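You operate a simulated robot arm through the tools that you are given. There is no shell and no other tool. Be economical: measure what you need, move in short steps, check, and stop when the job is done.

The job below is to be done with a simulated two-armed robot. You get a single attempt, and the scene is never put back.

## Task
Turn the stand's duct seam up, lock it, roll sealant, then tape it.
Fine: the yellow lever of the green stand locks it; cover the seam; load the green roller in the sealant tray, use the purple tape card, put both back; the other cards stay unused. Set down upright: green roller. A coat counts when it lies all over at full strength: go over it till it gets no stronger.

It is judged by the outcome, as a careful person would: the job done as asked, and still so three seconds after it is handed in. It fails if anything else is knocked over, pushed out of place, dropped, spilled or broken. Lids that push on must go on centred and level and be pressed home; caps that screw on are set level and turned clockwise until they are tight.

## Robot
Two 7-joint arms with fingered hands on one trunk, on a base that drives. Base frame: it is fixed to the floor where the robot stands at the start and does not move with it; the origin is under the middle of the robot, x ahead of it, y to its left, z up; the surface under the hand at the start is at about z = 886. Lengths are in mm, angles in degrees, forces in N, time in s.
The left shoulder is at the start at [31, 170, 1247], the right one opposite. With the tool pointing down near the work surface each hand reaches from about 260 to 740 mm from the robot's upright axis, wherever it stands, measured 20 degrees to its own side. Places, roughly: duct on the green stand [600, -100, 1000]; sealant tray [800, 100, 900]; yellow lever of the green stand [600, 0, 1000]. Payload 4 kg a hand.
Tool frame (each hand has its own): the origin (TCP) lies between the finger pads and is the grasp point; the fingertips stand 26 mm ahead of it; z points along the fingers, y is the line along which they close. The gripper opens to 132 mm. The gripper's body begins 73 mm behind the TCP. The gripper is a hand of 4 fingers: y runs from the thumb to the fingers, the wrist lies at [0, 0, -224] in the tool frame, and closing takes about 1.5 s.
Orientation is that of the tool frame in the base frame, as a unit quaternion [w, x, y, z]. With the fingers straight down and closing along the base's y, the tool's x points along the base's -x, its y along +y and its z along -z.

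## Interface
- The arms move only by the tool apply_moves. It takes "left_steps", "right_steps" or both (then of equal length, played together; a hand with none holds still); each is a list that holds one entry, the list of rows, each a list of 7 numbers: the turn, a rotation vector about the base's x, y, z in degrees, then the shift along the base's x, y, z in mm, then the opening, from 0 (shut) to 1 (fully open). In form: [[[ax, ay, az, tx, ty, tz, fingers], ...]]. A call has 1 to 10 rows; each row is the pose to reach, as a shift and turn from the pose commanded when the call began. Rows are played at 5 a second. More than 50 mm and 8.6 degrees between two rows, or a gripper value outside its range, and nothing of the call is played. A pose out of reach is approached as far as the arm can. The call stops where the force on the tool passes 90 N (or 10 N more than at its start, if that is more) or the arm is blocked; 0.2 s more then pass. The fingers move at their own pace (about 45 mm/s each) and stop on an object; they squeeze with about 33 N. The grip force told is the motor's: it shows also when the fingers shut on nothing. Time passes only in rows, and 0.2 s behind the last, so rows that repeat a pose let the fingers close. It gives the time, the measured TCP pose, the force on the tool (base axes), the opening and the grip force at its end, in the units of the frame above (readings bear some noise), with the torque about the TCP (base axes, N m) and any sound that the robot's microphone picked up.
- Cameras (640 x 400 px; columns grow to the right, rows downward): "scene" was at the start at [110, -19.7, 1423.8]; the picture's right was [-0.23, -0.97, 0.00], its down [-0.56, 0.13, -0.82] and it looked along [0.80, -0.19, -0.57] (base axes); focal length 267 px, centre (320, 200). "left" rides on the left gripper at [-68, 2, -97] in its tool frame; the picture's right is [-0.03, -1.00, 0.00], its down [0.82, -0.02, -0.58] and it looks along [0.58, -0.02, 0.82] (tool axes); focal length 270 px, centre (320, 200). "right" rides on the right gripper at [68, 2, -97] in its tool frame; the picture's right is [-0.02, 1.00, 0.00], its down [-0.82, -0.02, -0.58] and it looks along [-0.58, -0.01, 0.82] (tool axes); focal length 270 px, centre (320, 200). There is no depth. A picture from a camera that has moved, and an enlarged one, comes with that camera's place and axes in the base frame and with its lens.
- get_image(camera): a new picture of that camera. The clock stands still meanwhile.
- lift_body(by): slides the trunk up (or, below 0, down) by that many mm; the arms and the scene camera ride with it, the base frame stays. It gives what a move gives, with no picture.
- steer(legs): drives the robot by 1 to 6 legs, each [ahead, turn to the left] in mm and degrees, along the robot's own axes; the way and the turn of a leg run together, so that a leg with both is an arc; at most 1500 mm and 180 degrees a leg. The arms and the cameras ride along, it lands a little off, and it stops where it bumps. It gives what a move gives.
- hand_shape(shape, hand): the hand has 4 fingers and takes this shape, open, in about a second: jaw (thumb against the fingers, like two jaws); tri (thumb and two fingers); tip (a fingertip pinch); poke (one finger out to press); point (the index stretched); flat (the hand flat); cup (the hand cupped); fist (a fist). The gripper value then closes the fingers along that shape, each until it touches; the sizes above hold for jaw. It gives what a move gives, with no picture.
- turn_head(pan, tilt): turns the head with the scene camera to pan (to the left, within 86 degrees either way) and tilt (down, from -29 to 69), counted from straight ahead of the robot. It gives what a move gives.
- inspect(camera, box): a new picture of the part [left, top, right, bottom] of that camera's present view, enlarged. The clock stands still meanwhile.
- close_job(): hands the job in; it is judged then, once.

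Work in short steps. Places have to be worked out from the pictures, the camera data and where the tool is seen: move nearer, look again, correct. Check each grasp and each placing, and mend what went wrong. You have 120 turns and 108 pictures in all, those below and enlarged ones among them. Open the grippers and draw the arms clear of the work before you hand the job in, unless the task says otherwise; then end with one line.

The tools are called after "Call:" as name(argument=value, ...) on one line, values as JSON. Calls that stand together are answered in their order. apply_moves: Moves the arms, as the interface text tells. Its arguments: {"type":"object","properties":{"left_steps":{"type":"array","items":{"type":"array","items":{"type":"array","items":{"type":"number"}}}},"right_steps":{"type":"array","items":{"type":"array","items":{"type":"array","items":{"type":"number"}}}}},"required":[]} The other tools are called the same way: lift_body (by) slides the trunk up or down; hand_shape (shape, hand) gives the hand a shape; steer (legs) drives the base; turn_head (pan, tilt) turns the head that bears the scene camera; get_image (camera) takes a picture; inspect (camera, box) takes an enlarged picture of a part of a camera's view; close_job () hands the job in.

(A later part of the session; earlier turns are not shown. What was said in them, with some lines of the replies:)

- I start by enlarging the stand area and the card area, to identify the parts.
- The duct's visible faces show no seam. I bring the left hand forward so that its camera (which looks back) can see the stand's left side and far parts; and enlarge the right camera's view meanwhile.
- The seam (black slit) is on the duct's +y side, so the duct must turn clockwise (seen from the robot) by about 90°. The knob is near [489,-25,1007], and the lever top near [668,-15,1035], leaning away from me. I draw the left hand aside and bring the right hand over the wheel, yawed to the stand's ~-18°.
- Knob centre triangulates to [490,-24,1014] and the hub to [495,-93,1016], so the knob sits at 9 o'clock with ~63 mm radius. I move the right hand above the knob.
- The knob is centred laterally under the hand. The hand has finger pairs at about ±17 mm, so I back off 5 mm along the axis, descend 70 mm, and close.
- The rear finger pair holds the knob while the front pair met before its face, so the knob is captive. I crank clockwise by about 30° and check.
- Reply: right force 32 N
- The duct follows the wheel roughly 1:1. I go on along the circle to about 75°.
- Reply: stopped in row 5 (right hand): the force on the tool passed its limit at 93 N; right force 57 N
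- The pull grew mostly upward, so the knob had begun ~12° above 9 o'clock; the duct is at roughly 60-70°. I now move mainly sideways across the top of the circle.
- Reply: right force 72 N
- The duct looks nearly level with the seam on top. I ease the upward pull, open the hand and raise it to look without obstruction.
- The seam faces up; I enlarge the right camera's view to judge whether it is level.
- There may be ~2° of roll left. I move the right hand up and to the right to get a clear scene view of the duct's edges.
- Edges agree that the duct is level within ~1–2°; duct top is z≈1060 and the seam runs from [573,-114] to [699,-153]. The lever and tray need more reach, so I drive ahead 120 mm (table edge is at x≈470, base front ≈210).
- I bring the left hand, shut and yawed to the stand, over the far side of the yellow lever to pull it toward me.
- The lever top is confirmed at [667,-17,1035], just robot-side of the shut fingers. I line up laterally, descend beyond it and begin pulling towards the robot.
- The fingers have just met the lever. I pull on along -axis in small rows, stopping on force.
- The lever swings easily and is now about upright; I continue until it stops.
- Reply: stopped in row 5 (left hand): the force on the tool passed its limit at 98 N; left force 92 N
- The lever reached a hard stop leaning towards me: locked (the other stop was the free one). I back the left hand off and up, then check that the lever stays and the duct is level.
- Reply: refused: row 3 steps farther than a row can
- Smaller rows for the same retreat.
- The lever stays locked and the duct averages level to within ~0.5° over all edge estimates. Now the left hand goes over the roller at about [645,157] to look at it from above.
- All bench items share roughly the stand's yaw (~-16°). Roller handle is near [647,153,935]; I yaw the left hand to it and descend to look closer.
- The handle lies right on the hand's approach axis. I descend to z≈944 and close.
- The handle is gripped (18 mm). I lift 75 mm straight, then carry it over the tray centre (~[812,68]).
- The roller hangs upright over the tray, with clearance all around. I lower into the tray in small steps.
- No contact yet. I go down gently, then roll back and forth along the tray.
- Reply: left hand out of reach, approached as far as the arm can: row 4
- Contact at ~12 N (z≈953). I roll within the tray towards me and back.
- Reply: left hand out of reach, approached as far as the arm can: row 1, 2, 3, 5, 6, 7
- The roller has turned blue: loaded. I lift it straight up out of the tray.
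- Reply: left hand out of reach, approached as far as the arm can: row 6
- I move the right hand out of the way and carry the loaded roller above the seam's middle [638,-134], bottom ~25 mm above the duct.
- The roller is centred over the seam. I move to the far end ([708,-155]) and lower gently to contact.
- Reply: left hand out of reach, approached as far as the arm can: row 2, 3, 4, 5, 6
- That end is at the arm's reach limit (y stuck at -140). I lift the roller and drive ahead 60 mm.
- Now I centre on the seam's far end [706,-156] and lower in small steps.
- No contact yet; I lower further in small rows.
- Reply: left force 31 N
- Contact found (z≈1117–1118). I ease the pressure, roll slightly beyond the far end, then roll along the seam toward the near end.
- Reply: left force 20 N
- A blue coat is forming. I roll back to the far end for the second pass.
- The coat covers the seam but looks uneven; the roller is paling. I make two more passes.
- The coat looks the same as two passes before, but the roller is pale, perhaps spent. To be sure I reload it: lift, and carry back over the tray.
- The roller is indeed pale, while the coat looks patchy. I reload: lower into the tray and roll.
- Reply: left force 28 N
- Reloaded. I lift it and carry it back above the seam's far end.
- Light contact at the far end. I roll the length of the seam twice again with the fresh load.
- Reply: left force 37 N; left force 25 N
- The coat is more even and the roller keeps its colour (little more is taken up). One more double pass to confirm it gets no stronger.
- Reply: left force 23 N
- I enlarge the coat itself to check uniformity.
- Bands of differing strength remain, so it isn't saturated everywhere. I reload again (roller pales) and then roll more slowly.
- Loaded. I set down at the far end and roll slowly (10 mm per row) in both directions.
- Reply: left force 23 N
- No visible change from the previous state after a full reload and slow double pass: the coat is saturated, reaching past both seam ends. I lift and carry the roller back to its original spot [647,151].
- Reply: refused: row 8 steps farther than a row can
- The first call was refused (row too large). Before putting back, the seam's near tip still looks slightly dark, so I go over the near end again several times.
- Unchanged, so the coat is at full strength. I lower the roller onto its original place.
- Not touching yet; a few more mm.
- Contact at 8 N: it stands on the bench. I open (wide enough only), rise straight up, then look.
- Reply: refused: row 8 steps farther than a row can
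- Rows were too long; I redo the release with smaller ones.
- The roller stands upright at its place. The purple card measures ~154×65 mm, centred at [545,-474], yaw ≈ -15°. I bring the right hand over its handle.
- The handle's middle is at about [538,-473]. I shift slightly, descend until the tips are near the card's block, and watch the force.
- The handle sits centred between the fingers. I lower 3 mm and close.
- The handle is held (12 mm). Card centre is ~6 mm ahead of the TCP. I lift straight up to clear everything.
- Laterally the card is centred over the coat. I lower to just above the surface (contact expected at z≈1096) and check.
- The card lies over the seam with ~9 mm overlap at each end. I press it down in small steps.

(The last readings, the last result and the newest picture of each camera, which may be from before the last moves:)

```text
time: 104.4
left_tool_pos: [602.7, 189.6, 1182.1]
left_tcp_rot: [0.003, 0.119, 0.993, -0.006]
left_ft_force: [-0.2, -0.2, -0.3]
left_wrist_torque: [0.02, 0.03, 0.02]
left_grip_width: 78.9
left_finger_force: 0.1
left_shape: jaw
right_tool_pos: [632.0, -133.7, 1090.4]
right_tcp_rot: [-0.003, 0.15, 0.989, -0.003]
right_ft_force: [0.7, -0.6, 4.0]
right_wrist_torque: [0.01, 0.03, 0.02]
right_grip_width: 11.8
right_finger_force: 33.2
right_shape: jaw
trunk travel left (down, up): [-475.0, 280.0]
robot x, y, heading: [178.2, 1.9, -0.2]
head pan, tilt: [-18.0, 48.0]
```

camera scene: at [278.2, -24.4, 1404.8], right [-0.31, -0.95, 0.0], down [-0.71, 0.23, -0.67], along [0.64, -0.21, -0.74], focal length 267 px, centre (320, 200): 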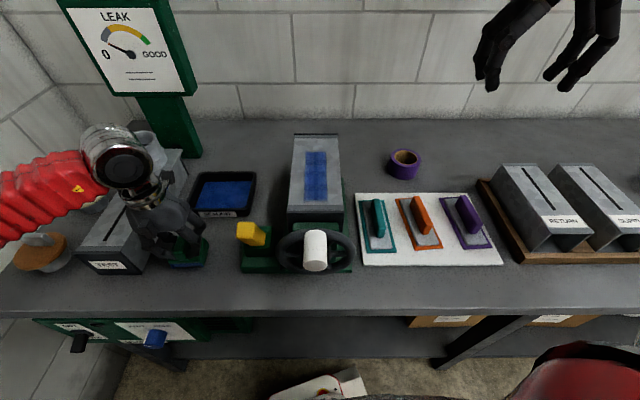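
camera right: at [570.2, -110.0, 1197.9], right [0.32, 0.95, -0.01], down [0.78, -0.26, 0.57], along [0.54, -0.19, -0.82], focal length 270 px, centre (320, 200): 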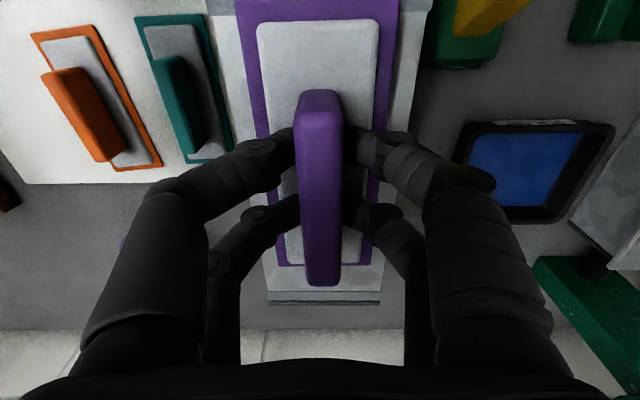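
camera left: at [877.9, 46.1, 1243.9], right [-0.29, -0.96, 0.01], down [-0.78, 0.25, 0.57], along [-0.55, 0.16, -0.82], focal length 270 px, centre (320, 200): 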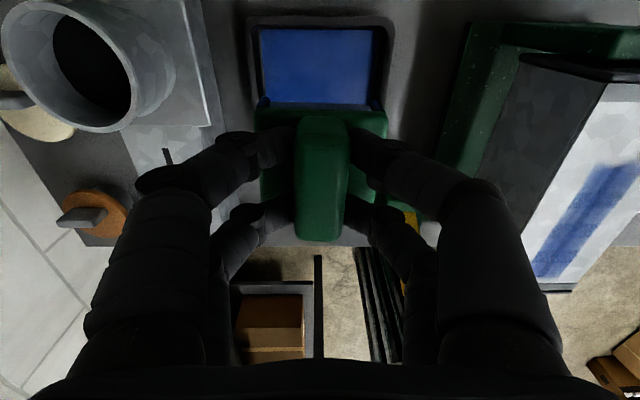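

Contact begins at z≈1090. I press firmly in small steps, hold, and watch the torque for levelness.

Call:
apply_moves(right_steps=[[[0, 0, 0, 0, 0, -2, 0], [0, 0, 0, 0, 0, -3.5, 0], [0, 0, 0, 0, 0, -5, 0], [0, 0, 0, 0, 0, -6, 0], [0, 0, 0, 0, 0, -6, 0], [0, 0, 0, 0, 0, -6, 0], [0, 0, 0, 0, 0, -6, 0]]])

Call:
inspect(camera="scene", box=[260, 100, 380, 230])

```text
time: 106.0
left_tool_pos: [599.6, 190.7, 1181.7]
left_tcp_rot: [0.003, 0.118, 0.993, -0.006]
left_ft_force: [1.1, 0.3, 0.3]
left_wrist_torque: [-0.02, 0.0, 0.03]
left_grip_width: 78.7
left_finger_force: 0.0
left_shape: jaw
right_tool_pos: [632.2, -132.1, 1089.1]
right_tcp_rot: [0.003, 0.151, 0.989, 0.0]
right_ft_force: [6.6, -8.2, 58.0]
right_wrist_torque: [-0.31, 0.37, 0.07]
right_grip_width: 14.5
right_finger_force: 32.8
right_shape: jaw
trunk travel left (down, up): [-475.0, 280.0]
robot x, y, heading: [177.9, 2.4, -0.3]
head pan, tilt: [-18.0, 48.0]
```

```text
3.08 times, centred on (320, 165) of scene
camera zoom: at [275.9, -24.3, 1405.1], right [-0.31, -0.95, 0.0], down [-0.71, 0.23, -0.67], along [0.64, -0.21, -0.74], focal length 821 px, centre (320, 308)
```

zoom: 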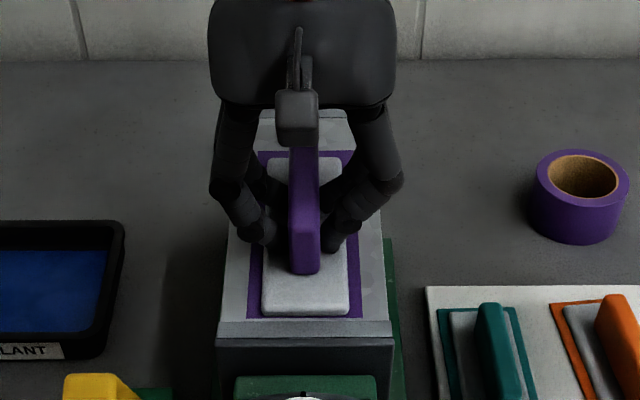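

Pressed with 58 N. I ease off and lift straight up to see whether the tape is on.

Call:
apply_moves(right_steps=[[[0, 0, 0, 0, 0, 5, 0], [0, 0, 0, 0, 0, 12, 0], [0, 0, 0, 0, 0, 30, 0], [0, 0, 0, 0, 0, 60, 0]]])

Call:
inspect(camera="scene", box=[250, 60, 390, 230])

Call:
get_image(camera="right")

```text
time: 107.0
left_tool_pos: [603.0, 190.5, 1181.3]
left_tcp_rot: [0.002, 0.118, 0.993, -0.005]
left_ft_force: [-0.1, 0.1, -0.1]
left_wrist_torque: [-0.05, -0.02, -0.01]
left_grip_width: 78.6
left_finger_force: 0.1
left_shape: jaw
right_tool_pos: [631.8, -131.9, 1143.0]
right_tcp_rot: [-0.004, 0.152, 0.988, -0.003]
right_ft_force: [-0.6, -1.1, -0.5]
right_wrist_torque: [0.01, 0.01, 0.02]
right_grip_width: 13.7
right_finger_force: 33.6
right_shape: jaw
trunk travel left (down, up): [-475.0, 280.0]
robot x, y, heading: [179.1, -2.9, -0.1]
head pan, tilt: [-18.0, 48.0]
```

```text
2.35 times, centred on (320, 145) of scene
camera zoom: at [278.8, -24.4, 1404.6], right [-0.31, -0.95, 0.0], down [-0.71, 0.23, -0.67], along [0.64, -0.21, -0.74], focal length 628 px, centre (320, 329)
```

zoom: 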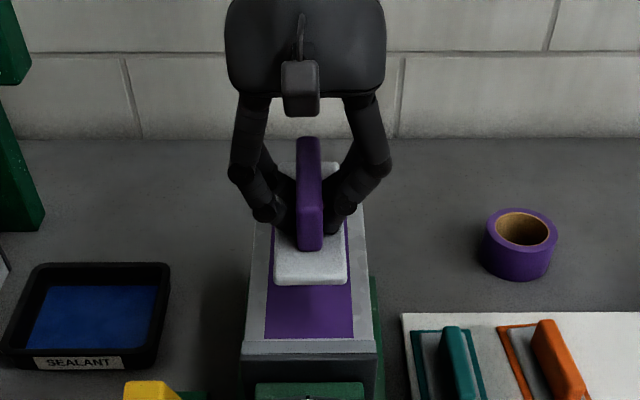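

```text
25 pictures are left
camera right: at [569.3, -109.5, 1239.9], right [0.32, 0.95, -0.01], down [0.78, -0.26, 0.57], along [0.54, -0.19, -0.82], focal length 270 px, centre (320, 200)
```

right: 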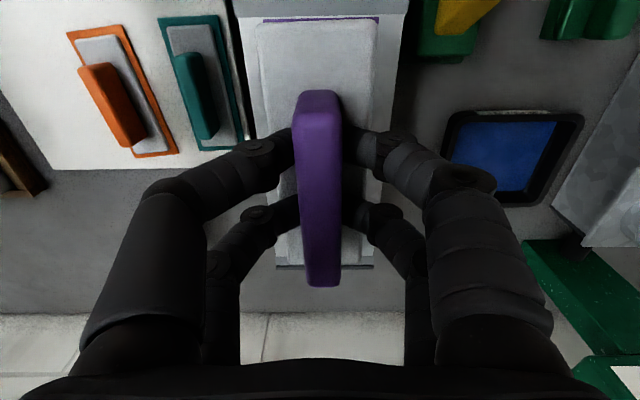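

The tape is on the duct, covering the seam, and the card has let go of it. I carry the card back along the same path.

Call:
apply_moves(right_steps=[[[0, 0, 0, 0, 0, 8, 0], [0, 0, 0.5, -10, -41, 8, 0], [0, 0, 1, -22, -84, 8, 0], [0, 0, 1.5, -34, -127, 8, 0], [0, 0, 2, -46, -170, 8, 0], [0, 0, 2.5, -58, -213, 8, 0], [0, 0, 2.5, -70, -256, 8, 0], [0, 0, 2.5, -82, -299, 8, 0], [0, 0, 2.5, -92, -341, 8, 0], [0, 0, 2.5, -92, -341, -30, 0]]])

Call:
apply_moves(right_steps=[[[0, 0, 0, 0, 0, -40, 0], [0, 0, 0, 0, 0, -80, 0], [0, 0, 0, 0, 0, -120, 0], [0, 0, 0, 0, 0, -150, 0]]])

Call:
get_image(camera="right")

Call:
inspect(camera="scene", box=[340, 130, 540, 280])

```text
time: 109.2
left_tool_pos: [603.5, 190.8, 1181.6]
left_tcp_rot: [0.002, 0.118, 0.993, -0.006]
left_ft_force: [0.0, -0.4, 0.6]
left_wrist_torque: [-0.04, 0.05, -0.01]
left_grip_width: 78.6
left_finger_force: 0.0
left_shape: jaw
right_tool_pos: [539.3, -473.3, 1111.2]
right_tcp_rot: [-0.004, 0.13, 0.992, -0.003]
right_ft_force: [0.3, -0.4, -0.9]
right_wrist_torque: [0.02, 0.02, 0.01]
right_grip_width: 13.5
right_finger_force: 33.0
right_shape: jaw
trunk travel left (down, up): [-475.0, 280.0]
robot x, y, heading: [184.5, -3.6, 0.0]
head pan, tilt: [-18.0, 48.0]
```

```text
time: 110.2
left_tool_pos: [603.8, 189.2, 1181.4]
left_tcp_rot: [0.003, 0.119, 0.993, -0.006]
left_ft_force: [0.7, -0.4, -0.3]
left_wrist_torque: [0.0, 0.01, 0.0]
left_grip_width: 78.6
left_finger_force: 0.0
left_shape: jaw
right_tool_pos: [539.6, -474.3, 963.6]
right_tcp_rot: [-0.003, 0.129, 0.992, -0.002]
right_ft_force: [-0.6, 0.0, -1.3]
right_wrist_torque: [-0.02, 0.04, -0.03]
right_grip_width: 13.4
right_finger_force: 33.1
right_shape: jaw
trunk travel left (down, up): [-475.0, 280.0]
robot x, y, heading: [182.7, -3.5, -0.6]
head pan, tilt: [-18.0, 48.0]
```

```text
24 pictures are left
camera right: at [476.6, -454.4, 1059.8], right [0.28, 0.96, -0.01], down [0.79, -0.23, 0.57], along [0.55, -0.17, -0.82], focal length 270 px, centre (320, 200)
```

right: 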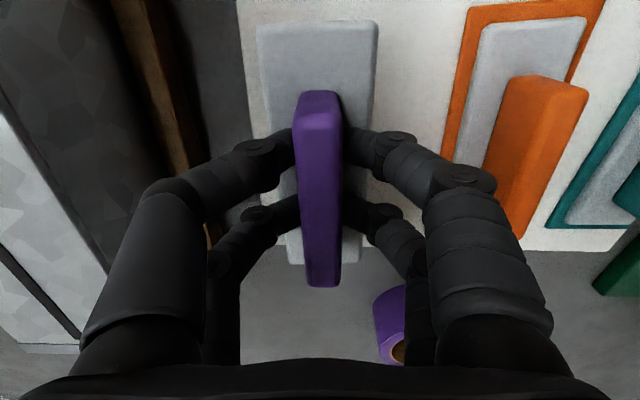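

```text
2.67 times, centred on (440, 205) of scene
camera zoom: at [279.2, -24.5, 1404.6], right [-0.31, -0.95, 0.0], down [-0.71, 0.23, -0.67], along [0.64, -0.21, -0.74], focal length 712 px, centre (0, 187)
```

zoom: 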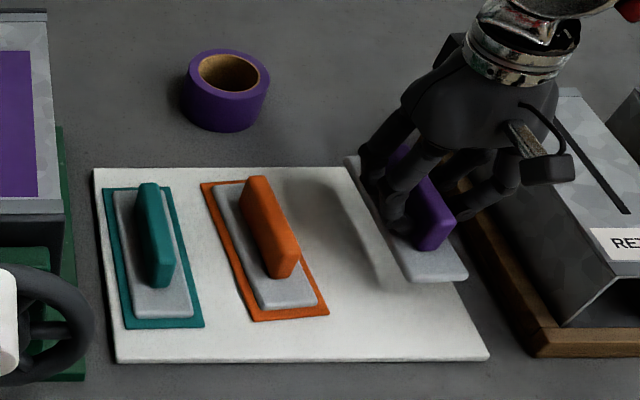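

Over its place. I lower gently to contact.

Call:
apply_moves(right_steps=[[[0, 0, 0, 0, 0.5, -20, 0], [0, 0, 0, 0, 0.5, -31, 0], [0, 0, 0, 0, 0.5, -34, 0], [0, 0, 0, 0, 0.5, -36, 0]]])

```text
time: 111.2
left_tool_pos: [603.3, 190.9, 1182.4]
left_tcp_rot: [0.003, 0.118, 0.993, -0.005]
left_ft_force: [0.3, 0.6, 0.2]
left_wrist_torque: [-0.03, -0.02, -0.03]
left_grip_width: 78.6
left_finger_force: 0.1
left_shape: jaw
right_tool_pos: [539.3, -473.3, 926.9]
right_tcp_rot: [-0.003, 0.129, 0.992, -0.004]
right_ft_force: [-0.2, -0.1, 1.9]
right_wrist_torque: [0.0, 0.06, -0.02]
right_grip_width: 13.6
right_finger_force: 33.0
right_shape: jaw
trunk travel left (down, up): [-475.0, 280.0]
robot x, y, heading: [180.0, -1.2, 0.1]
head pan, tilt: [-18.0, 48.0]
```

Call:
apply_moves(right_steps=[[[0, 0, 0, 0, 0, -1, 0], [0, 0, 0, 0, 0, -2, 0], [0, 0, 0, 0, 0, -2.5, 0]]])

```text
time: 112.0
left_tool_pos: [601.8, 190.2, 1181.8]
left_tcp_rot: [0.003, 0.118, 0.993, -0.006]
left_ft_force: [-0.5, -0.2, 0.0]
left_wrist_torque: [0.02, -0.02, -0.05]
left_grip_width: 78.7
left_finger_force: 0.0
left_shape: jaw
right_tool_pos: [540.4, -473.3, 926.6]
right_tcp_rot: [-0.001, 0.129, 0.992, -0.003]
right_ft_force: [-0.5, -2.9, 20.5]
right_wrist_torque: [-0.04, 0.11, 0.05]
right_grip_width: 13.9
right_finger_force: 33.1
right_shape: jaw
trunk travel left (down, up): [-475.0, 280.0]
robot x, y, heading: [180.6, 0.4, -0.1]
head pan, tilt: [-18.0, 48.0]
```

The card rests on the board (20 N). I ease, open and rise straight up.

Call:
apply_moves(right_steps=[[[0, 0, 0, 0, 0, 1.5, 0], [0, 0, 0, 0, 0, 2, 0.2], [0, 0, 0, 0, 0, 2, 0.4], [0, 0, 0, 0, 0, 2, 0.4], [0, 0, 0, 0, 0, 15, 0.4], [0, 0, 0, 0, 0, 55, 0.4], [0, 0, 0, 0, 0, 100, 0.4], [0, 0, 0, 0, 0, 145, 0.4], [0, 0, 0, 0, 0, 190, 0.4], [0, 0, 0, 0, 0, 230, 0.4]]])

Call:
get_image(camera="scene")

Call:
inspect(camera="scene", box=[340, 130, 540, 280])

Call:
inspect(camera="scene", box=[230, 110, 370, 280])

```text
time: 114.2
left_tool_pos: [603.2, 190.5, 1181.3]
left_tcp_rot: [0.003, 0.119, 0.993, -0.005]
left_ft_force: [0.1, 0.9, -0.4]
left_wrist_torque: [-0.01, 0.0, -0.01]
left_grip_width: 78.7
left_finger_force: 0.0
left_shape: jaw
right_tool_pos: [539.3, -474.4, 1155.5]
right_tcp_rot: [-0.004, 0.13, 0.991, -0.002]
right_ft_force: [0.5, -0.1, 0.4]
right_wrist_torque: [-0.03, 0.04, -0.01]
right_grip_width: 52.7
right_finger_force: 0.1
right_shape: jaw
trunk travel left (down, up): [-475.0, 280.0]
robot x, y, heading: [179.1, 3.3, -0.2]
head pan, tilt: [-18.0, 48.0]
```

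```text
22 pictures are left
camera scene: at [279.2, -24.2, 1404.7], right [-0.31, -0.95, 0.0], down [-0.71, 0.23, -0.67], along [0.64, -0.21, -0.74], focal length 267 px, centre (320, 200)
```

scene: 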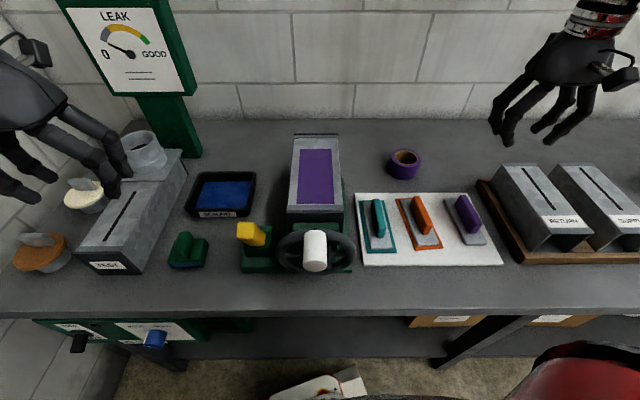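

```text
2.67 times, centred on (440, 205) of scene
camera zoom: at [279.2, -24.2, 1404.7], right [-0.31, -0.95, 0.0], down [-0.71, 0.23, -0.67], along [0.64, -0.21, -0.74], focal length 712 px, centre (0, 187)
```

zoom: 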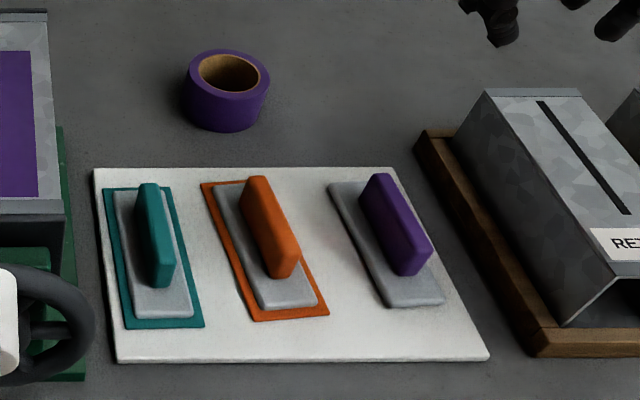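

```text
2.35 times, centred on (300, 195) of scene
camera zoom: at [279.2, -24.2, 1404.7], right [-0.31, -0.95, 0.0], down [-0.71, 0.23, -0.67], along [0.64, -0.21, -0.74], focal length 628 px, centre (367, 212)
```

zoom: 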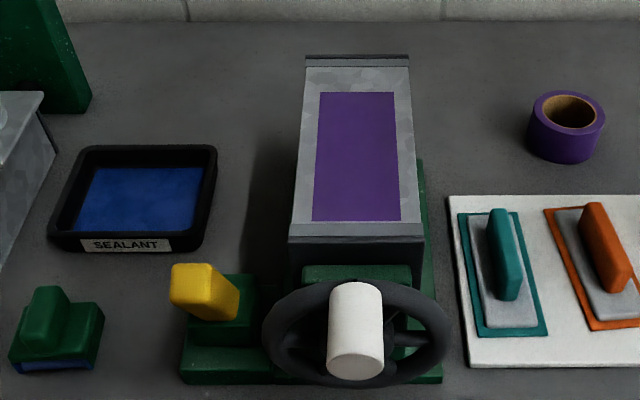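

The tape lies flat over the seam, the card and roller are back in place, the lever is locked and nothing else has moved. I open both hands and draw the arms clear.

Call:
apply_moves(left_steps=[[[0, 0, 0, 0, 0, 30, 1], [0, 0, 0, -30, 0, 60, 1], [0, 0, 0, -65, 0, 80, 1], [0, 0, 0, -100, 0, 90, 1], [0, 0, 0, -100, 0, 90, 1]]], right_steps=[[[0, 0, 0, 0, 10, 30, 1], [0, 0, 0, -20, 20, 60, 1], [0, 0, 0, -40, 30, 90, 1], [0, 0, 0, -60, 40, 110, 1], [0, 0, 0, -60, 40, 110, 1]]])

Call:
get_image(camera="scene")

```text
time: 115.6
left_tool_pos: [500.4, 191.3, 1273.8]
left_tcp_rot: [0.003, 0.118, 0.993, -0.006]
left_ft_force: [-0.4, 0.2, 1.0]
left_wrist_torque: [-0.02, -0.03, 0.0]
left_grip_width: 132.1
left_finger_force: 0.1
left_shape: jaw
right_tool_pos: [485.1, -423.4, 1195.6]
right_tcp_rot: [-0.118, 0.128, 0.985, -0.017]
right_ft_force: [-0.4, 0.2, -0.4]
right_wrist_torque: [0.02, -0.03, 0.0]
right_grip_width: 132.0
right_finger_force: 0.1
right_shape: jaw
right hand out of reach, approached as far as the arm can: row 4, 5
trunk travel left (down, up): [-475.0, 280.0]
robot x, y, heading: [179.7, 1.2, -0.0]
head pan, tilt: [-18.0, 48.0]
stopped in row 5 (right hand): the arm was blocked; the commanded pose is now the measured one
```

```text
19 pictures are left
camera scene: at [277.0, -23.6, 1404.8], right [-0.31, -0.95, 0.0], down [-0.71, 0.23, -0.67], along [0.64, -0.21, -0.74], focal length 267 px, centre (320, 200)
```

scene: 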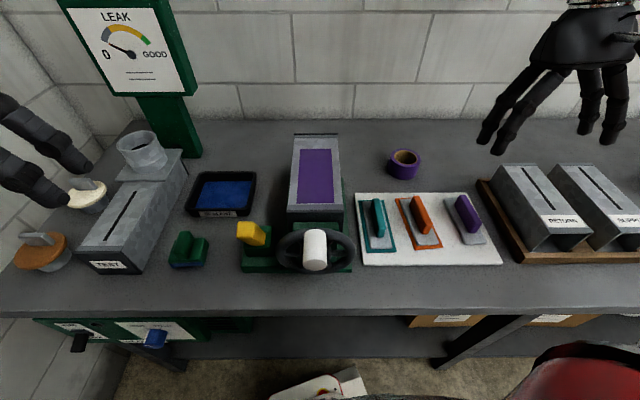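

The arms are clear above the bench (the right one stopped at a joint limit, at z≈1195, touching nothing) and the scene is in order. I hand in.

Call:
close_job()

```text
The job is handed in.
```

The duct seam is turned up and locked with the yellow lever, coated with sealant and taped over. The green roller stands upright in its place, the purple card is back on its board, and the other cards were not used.
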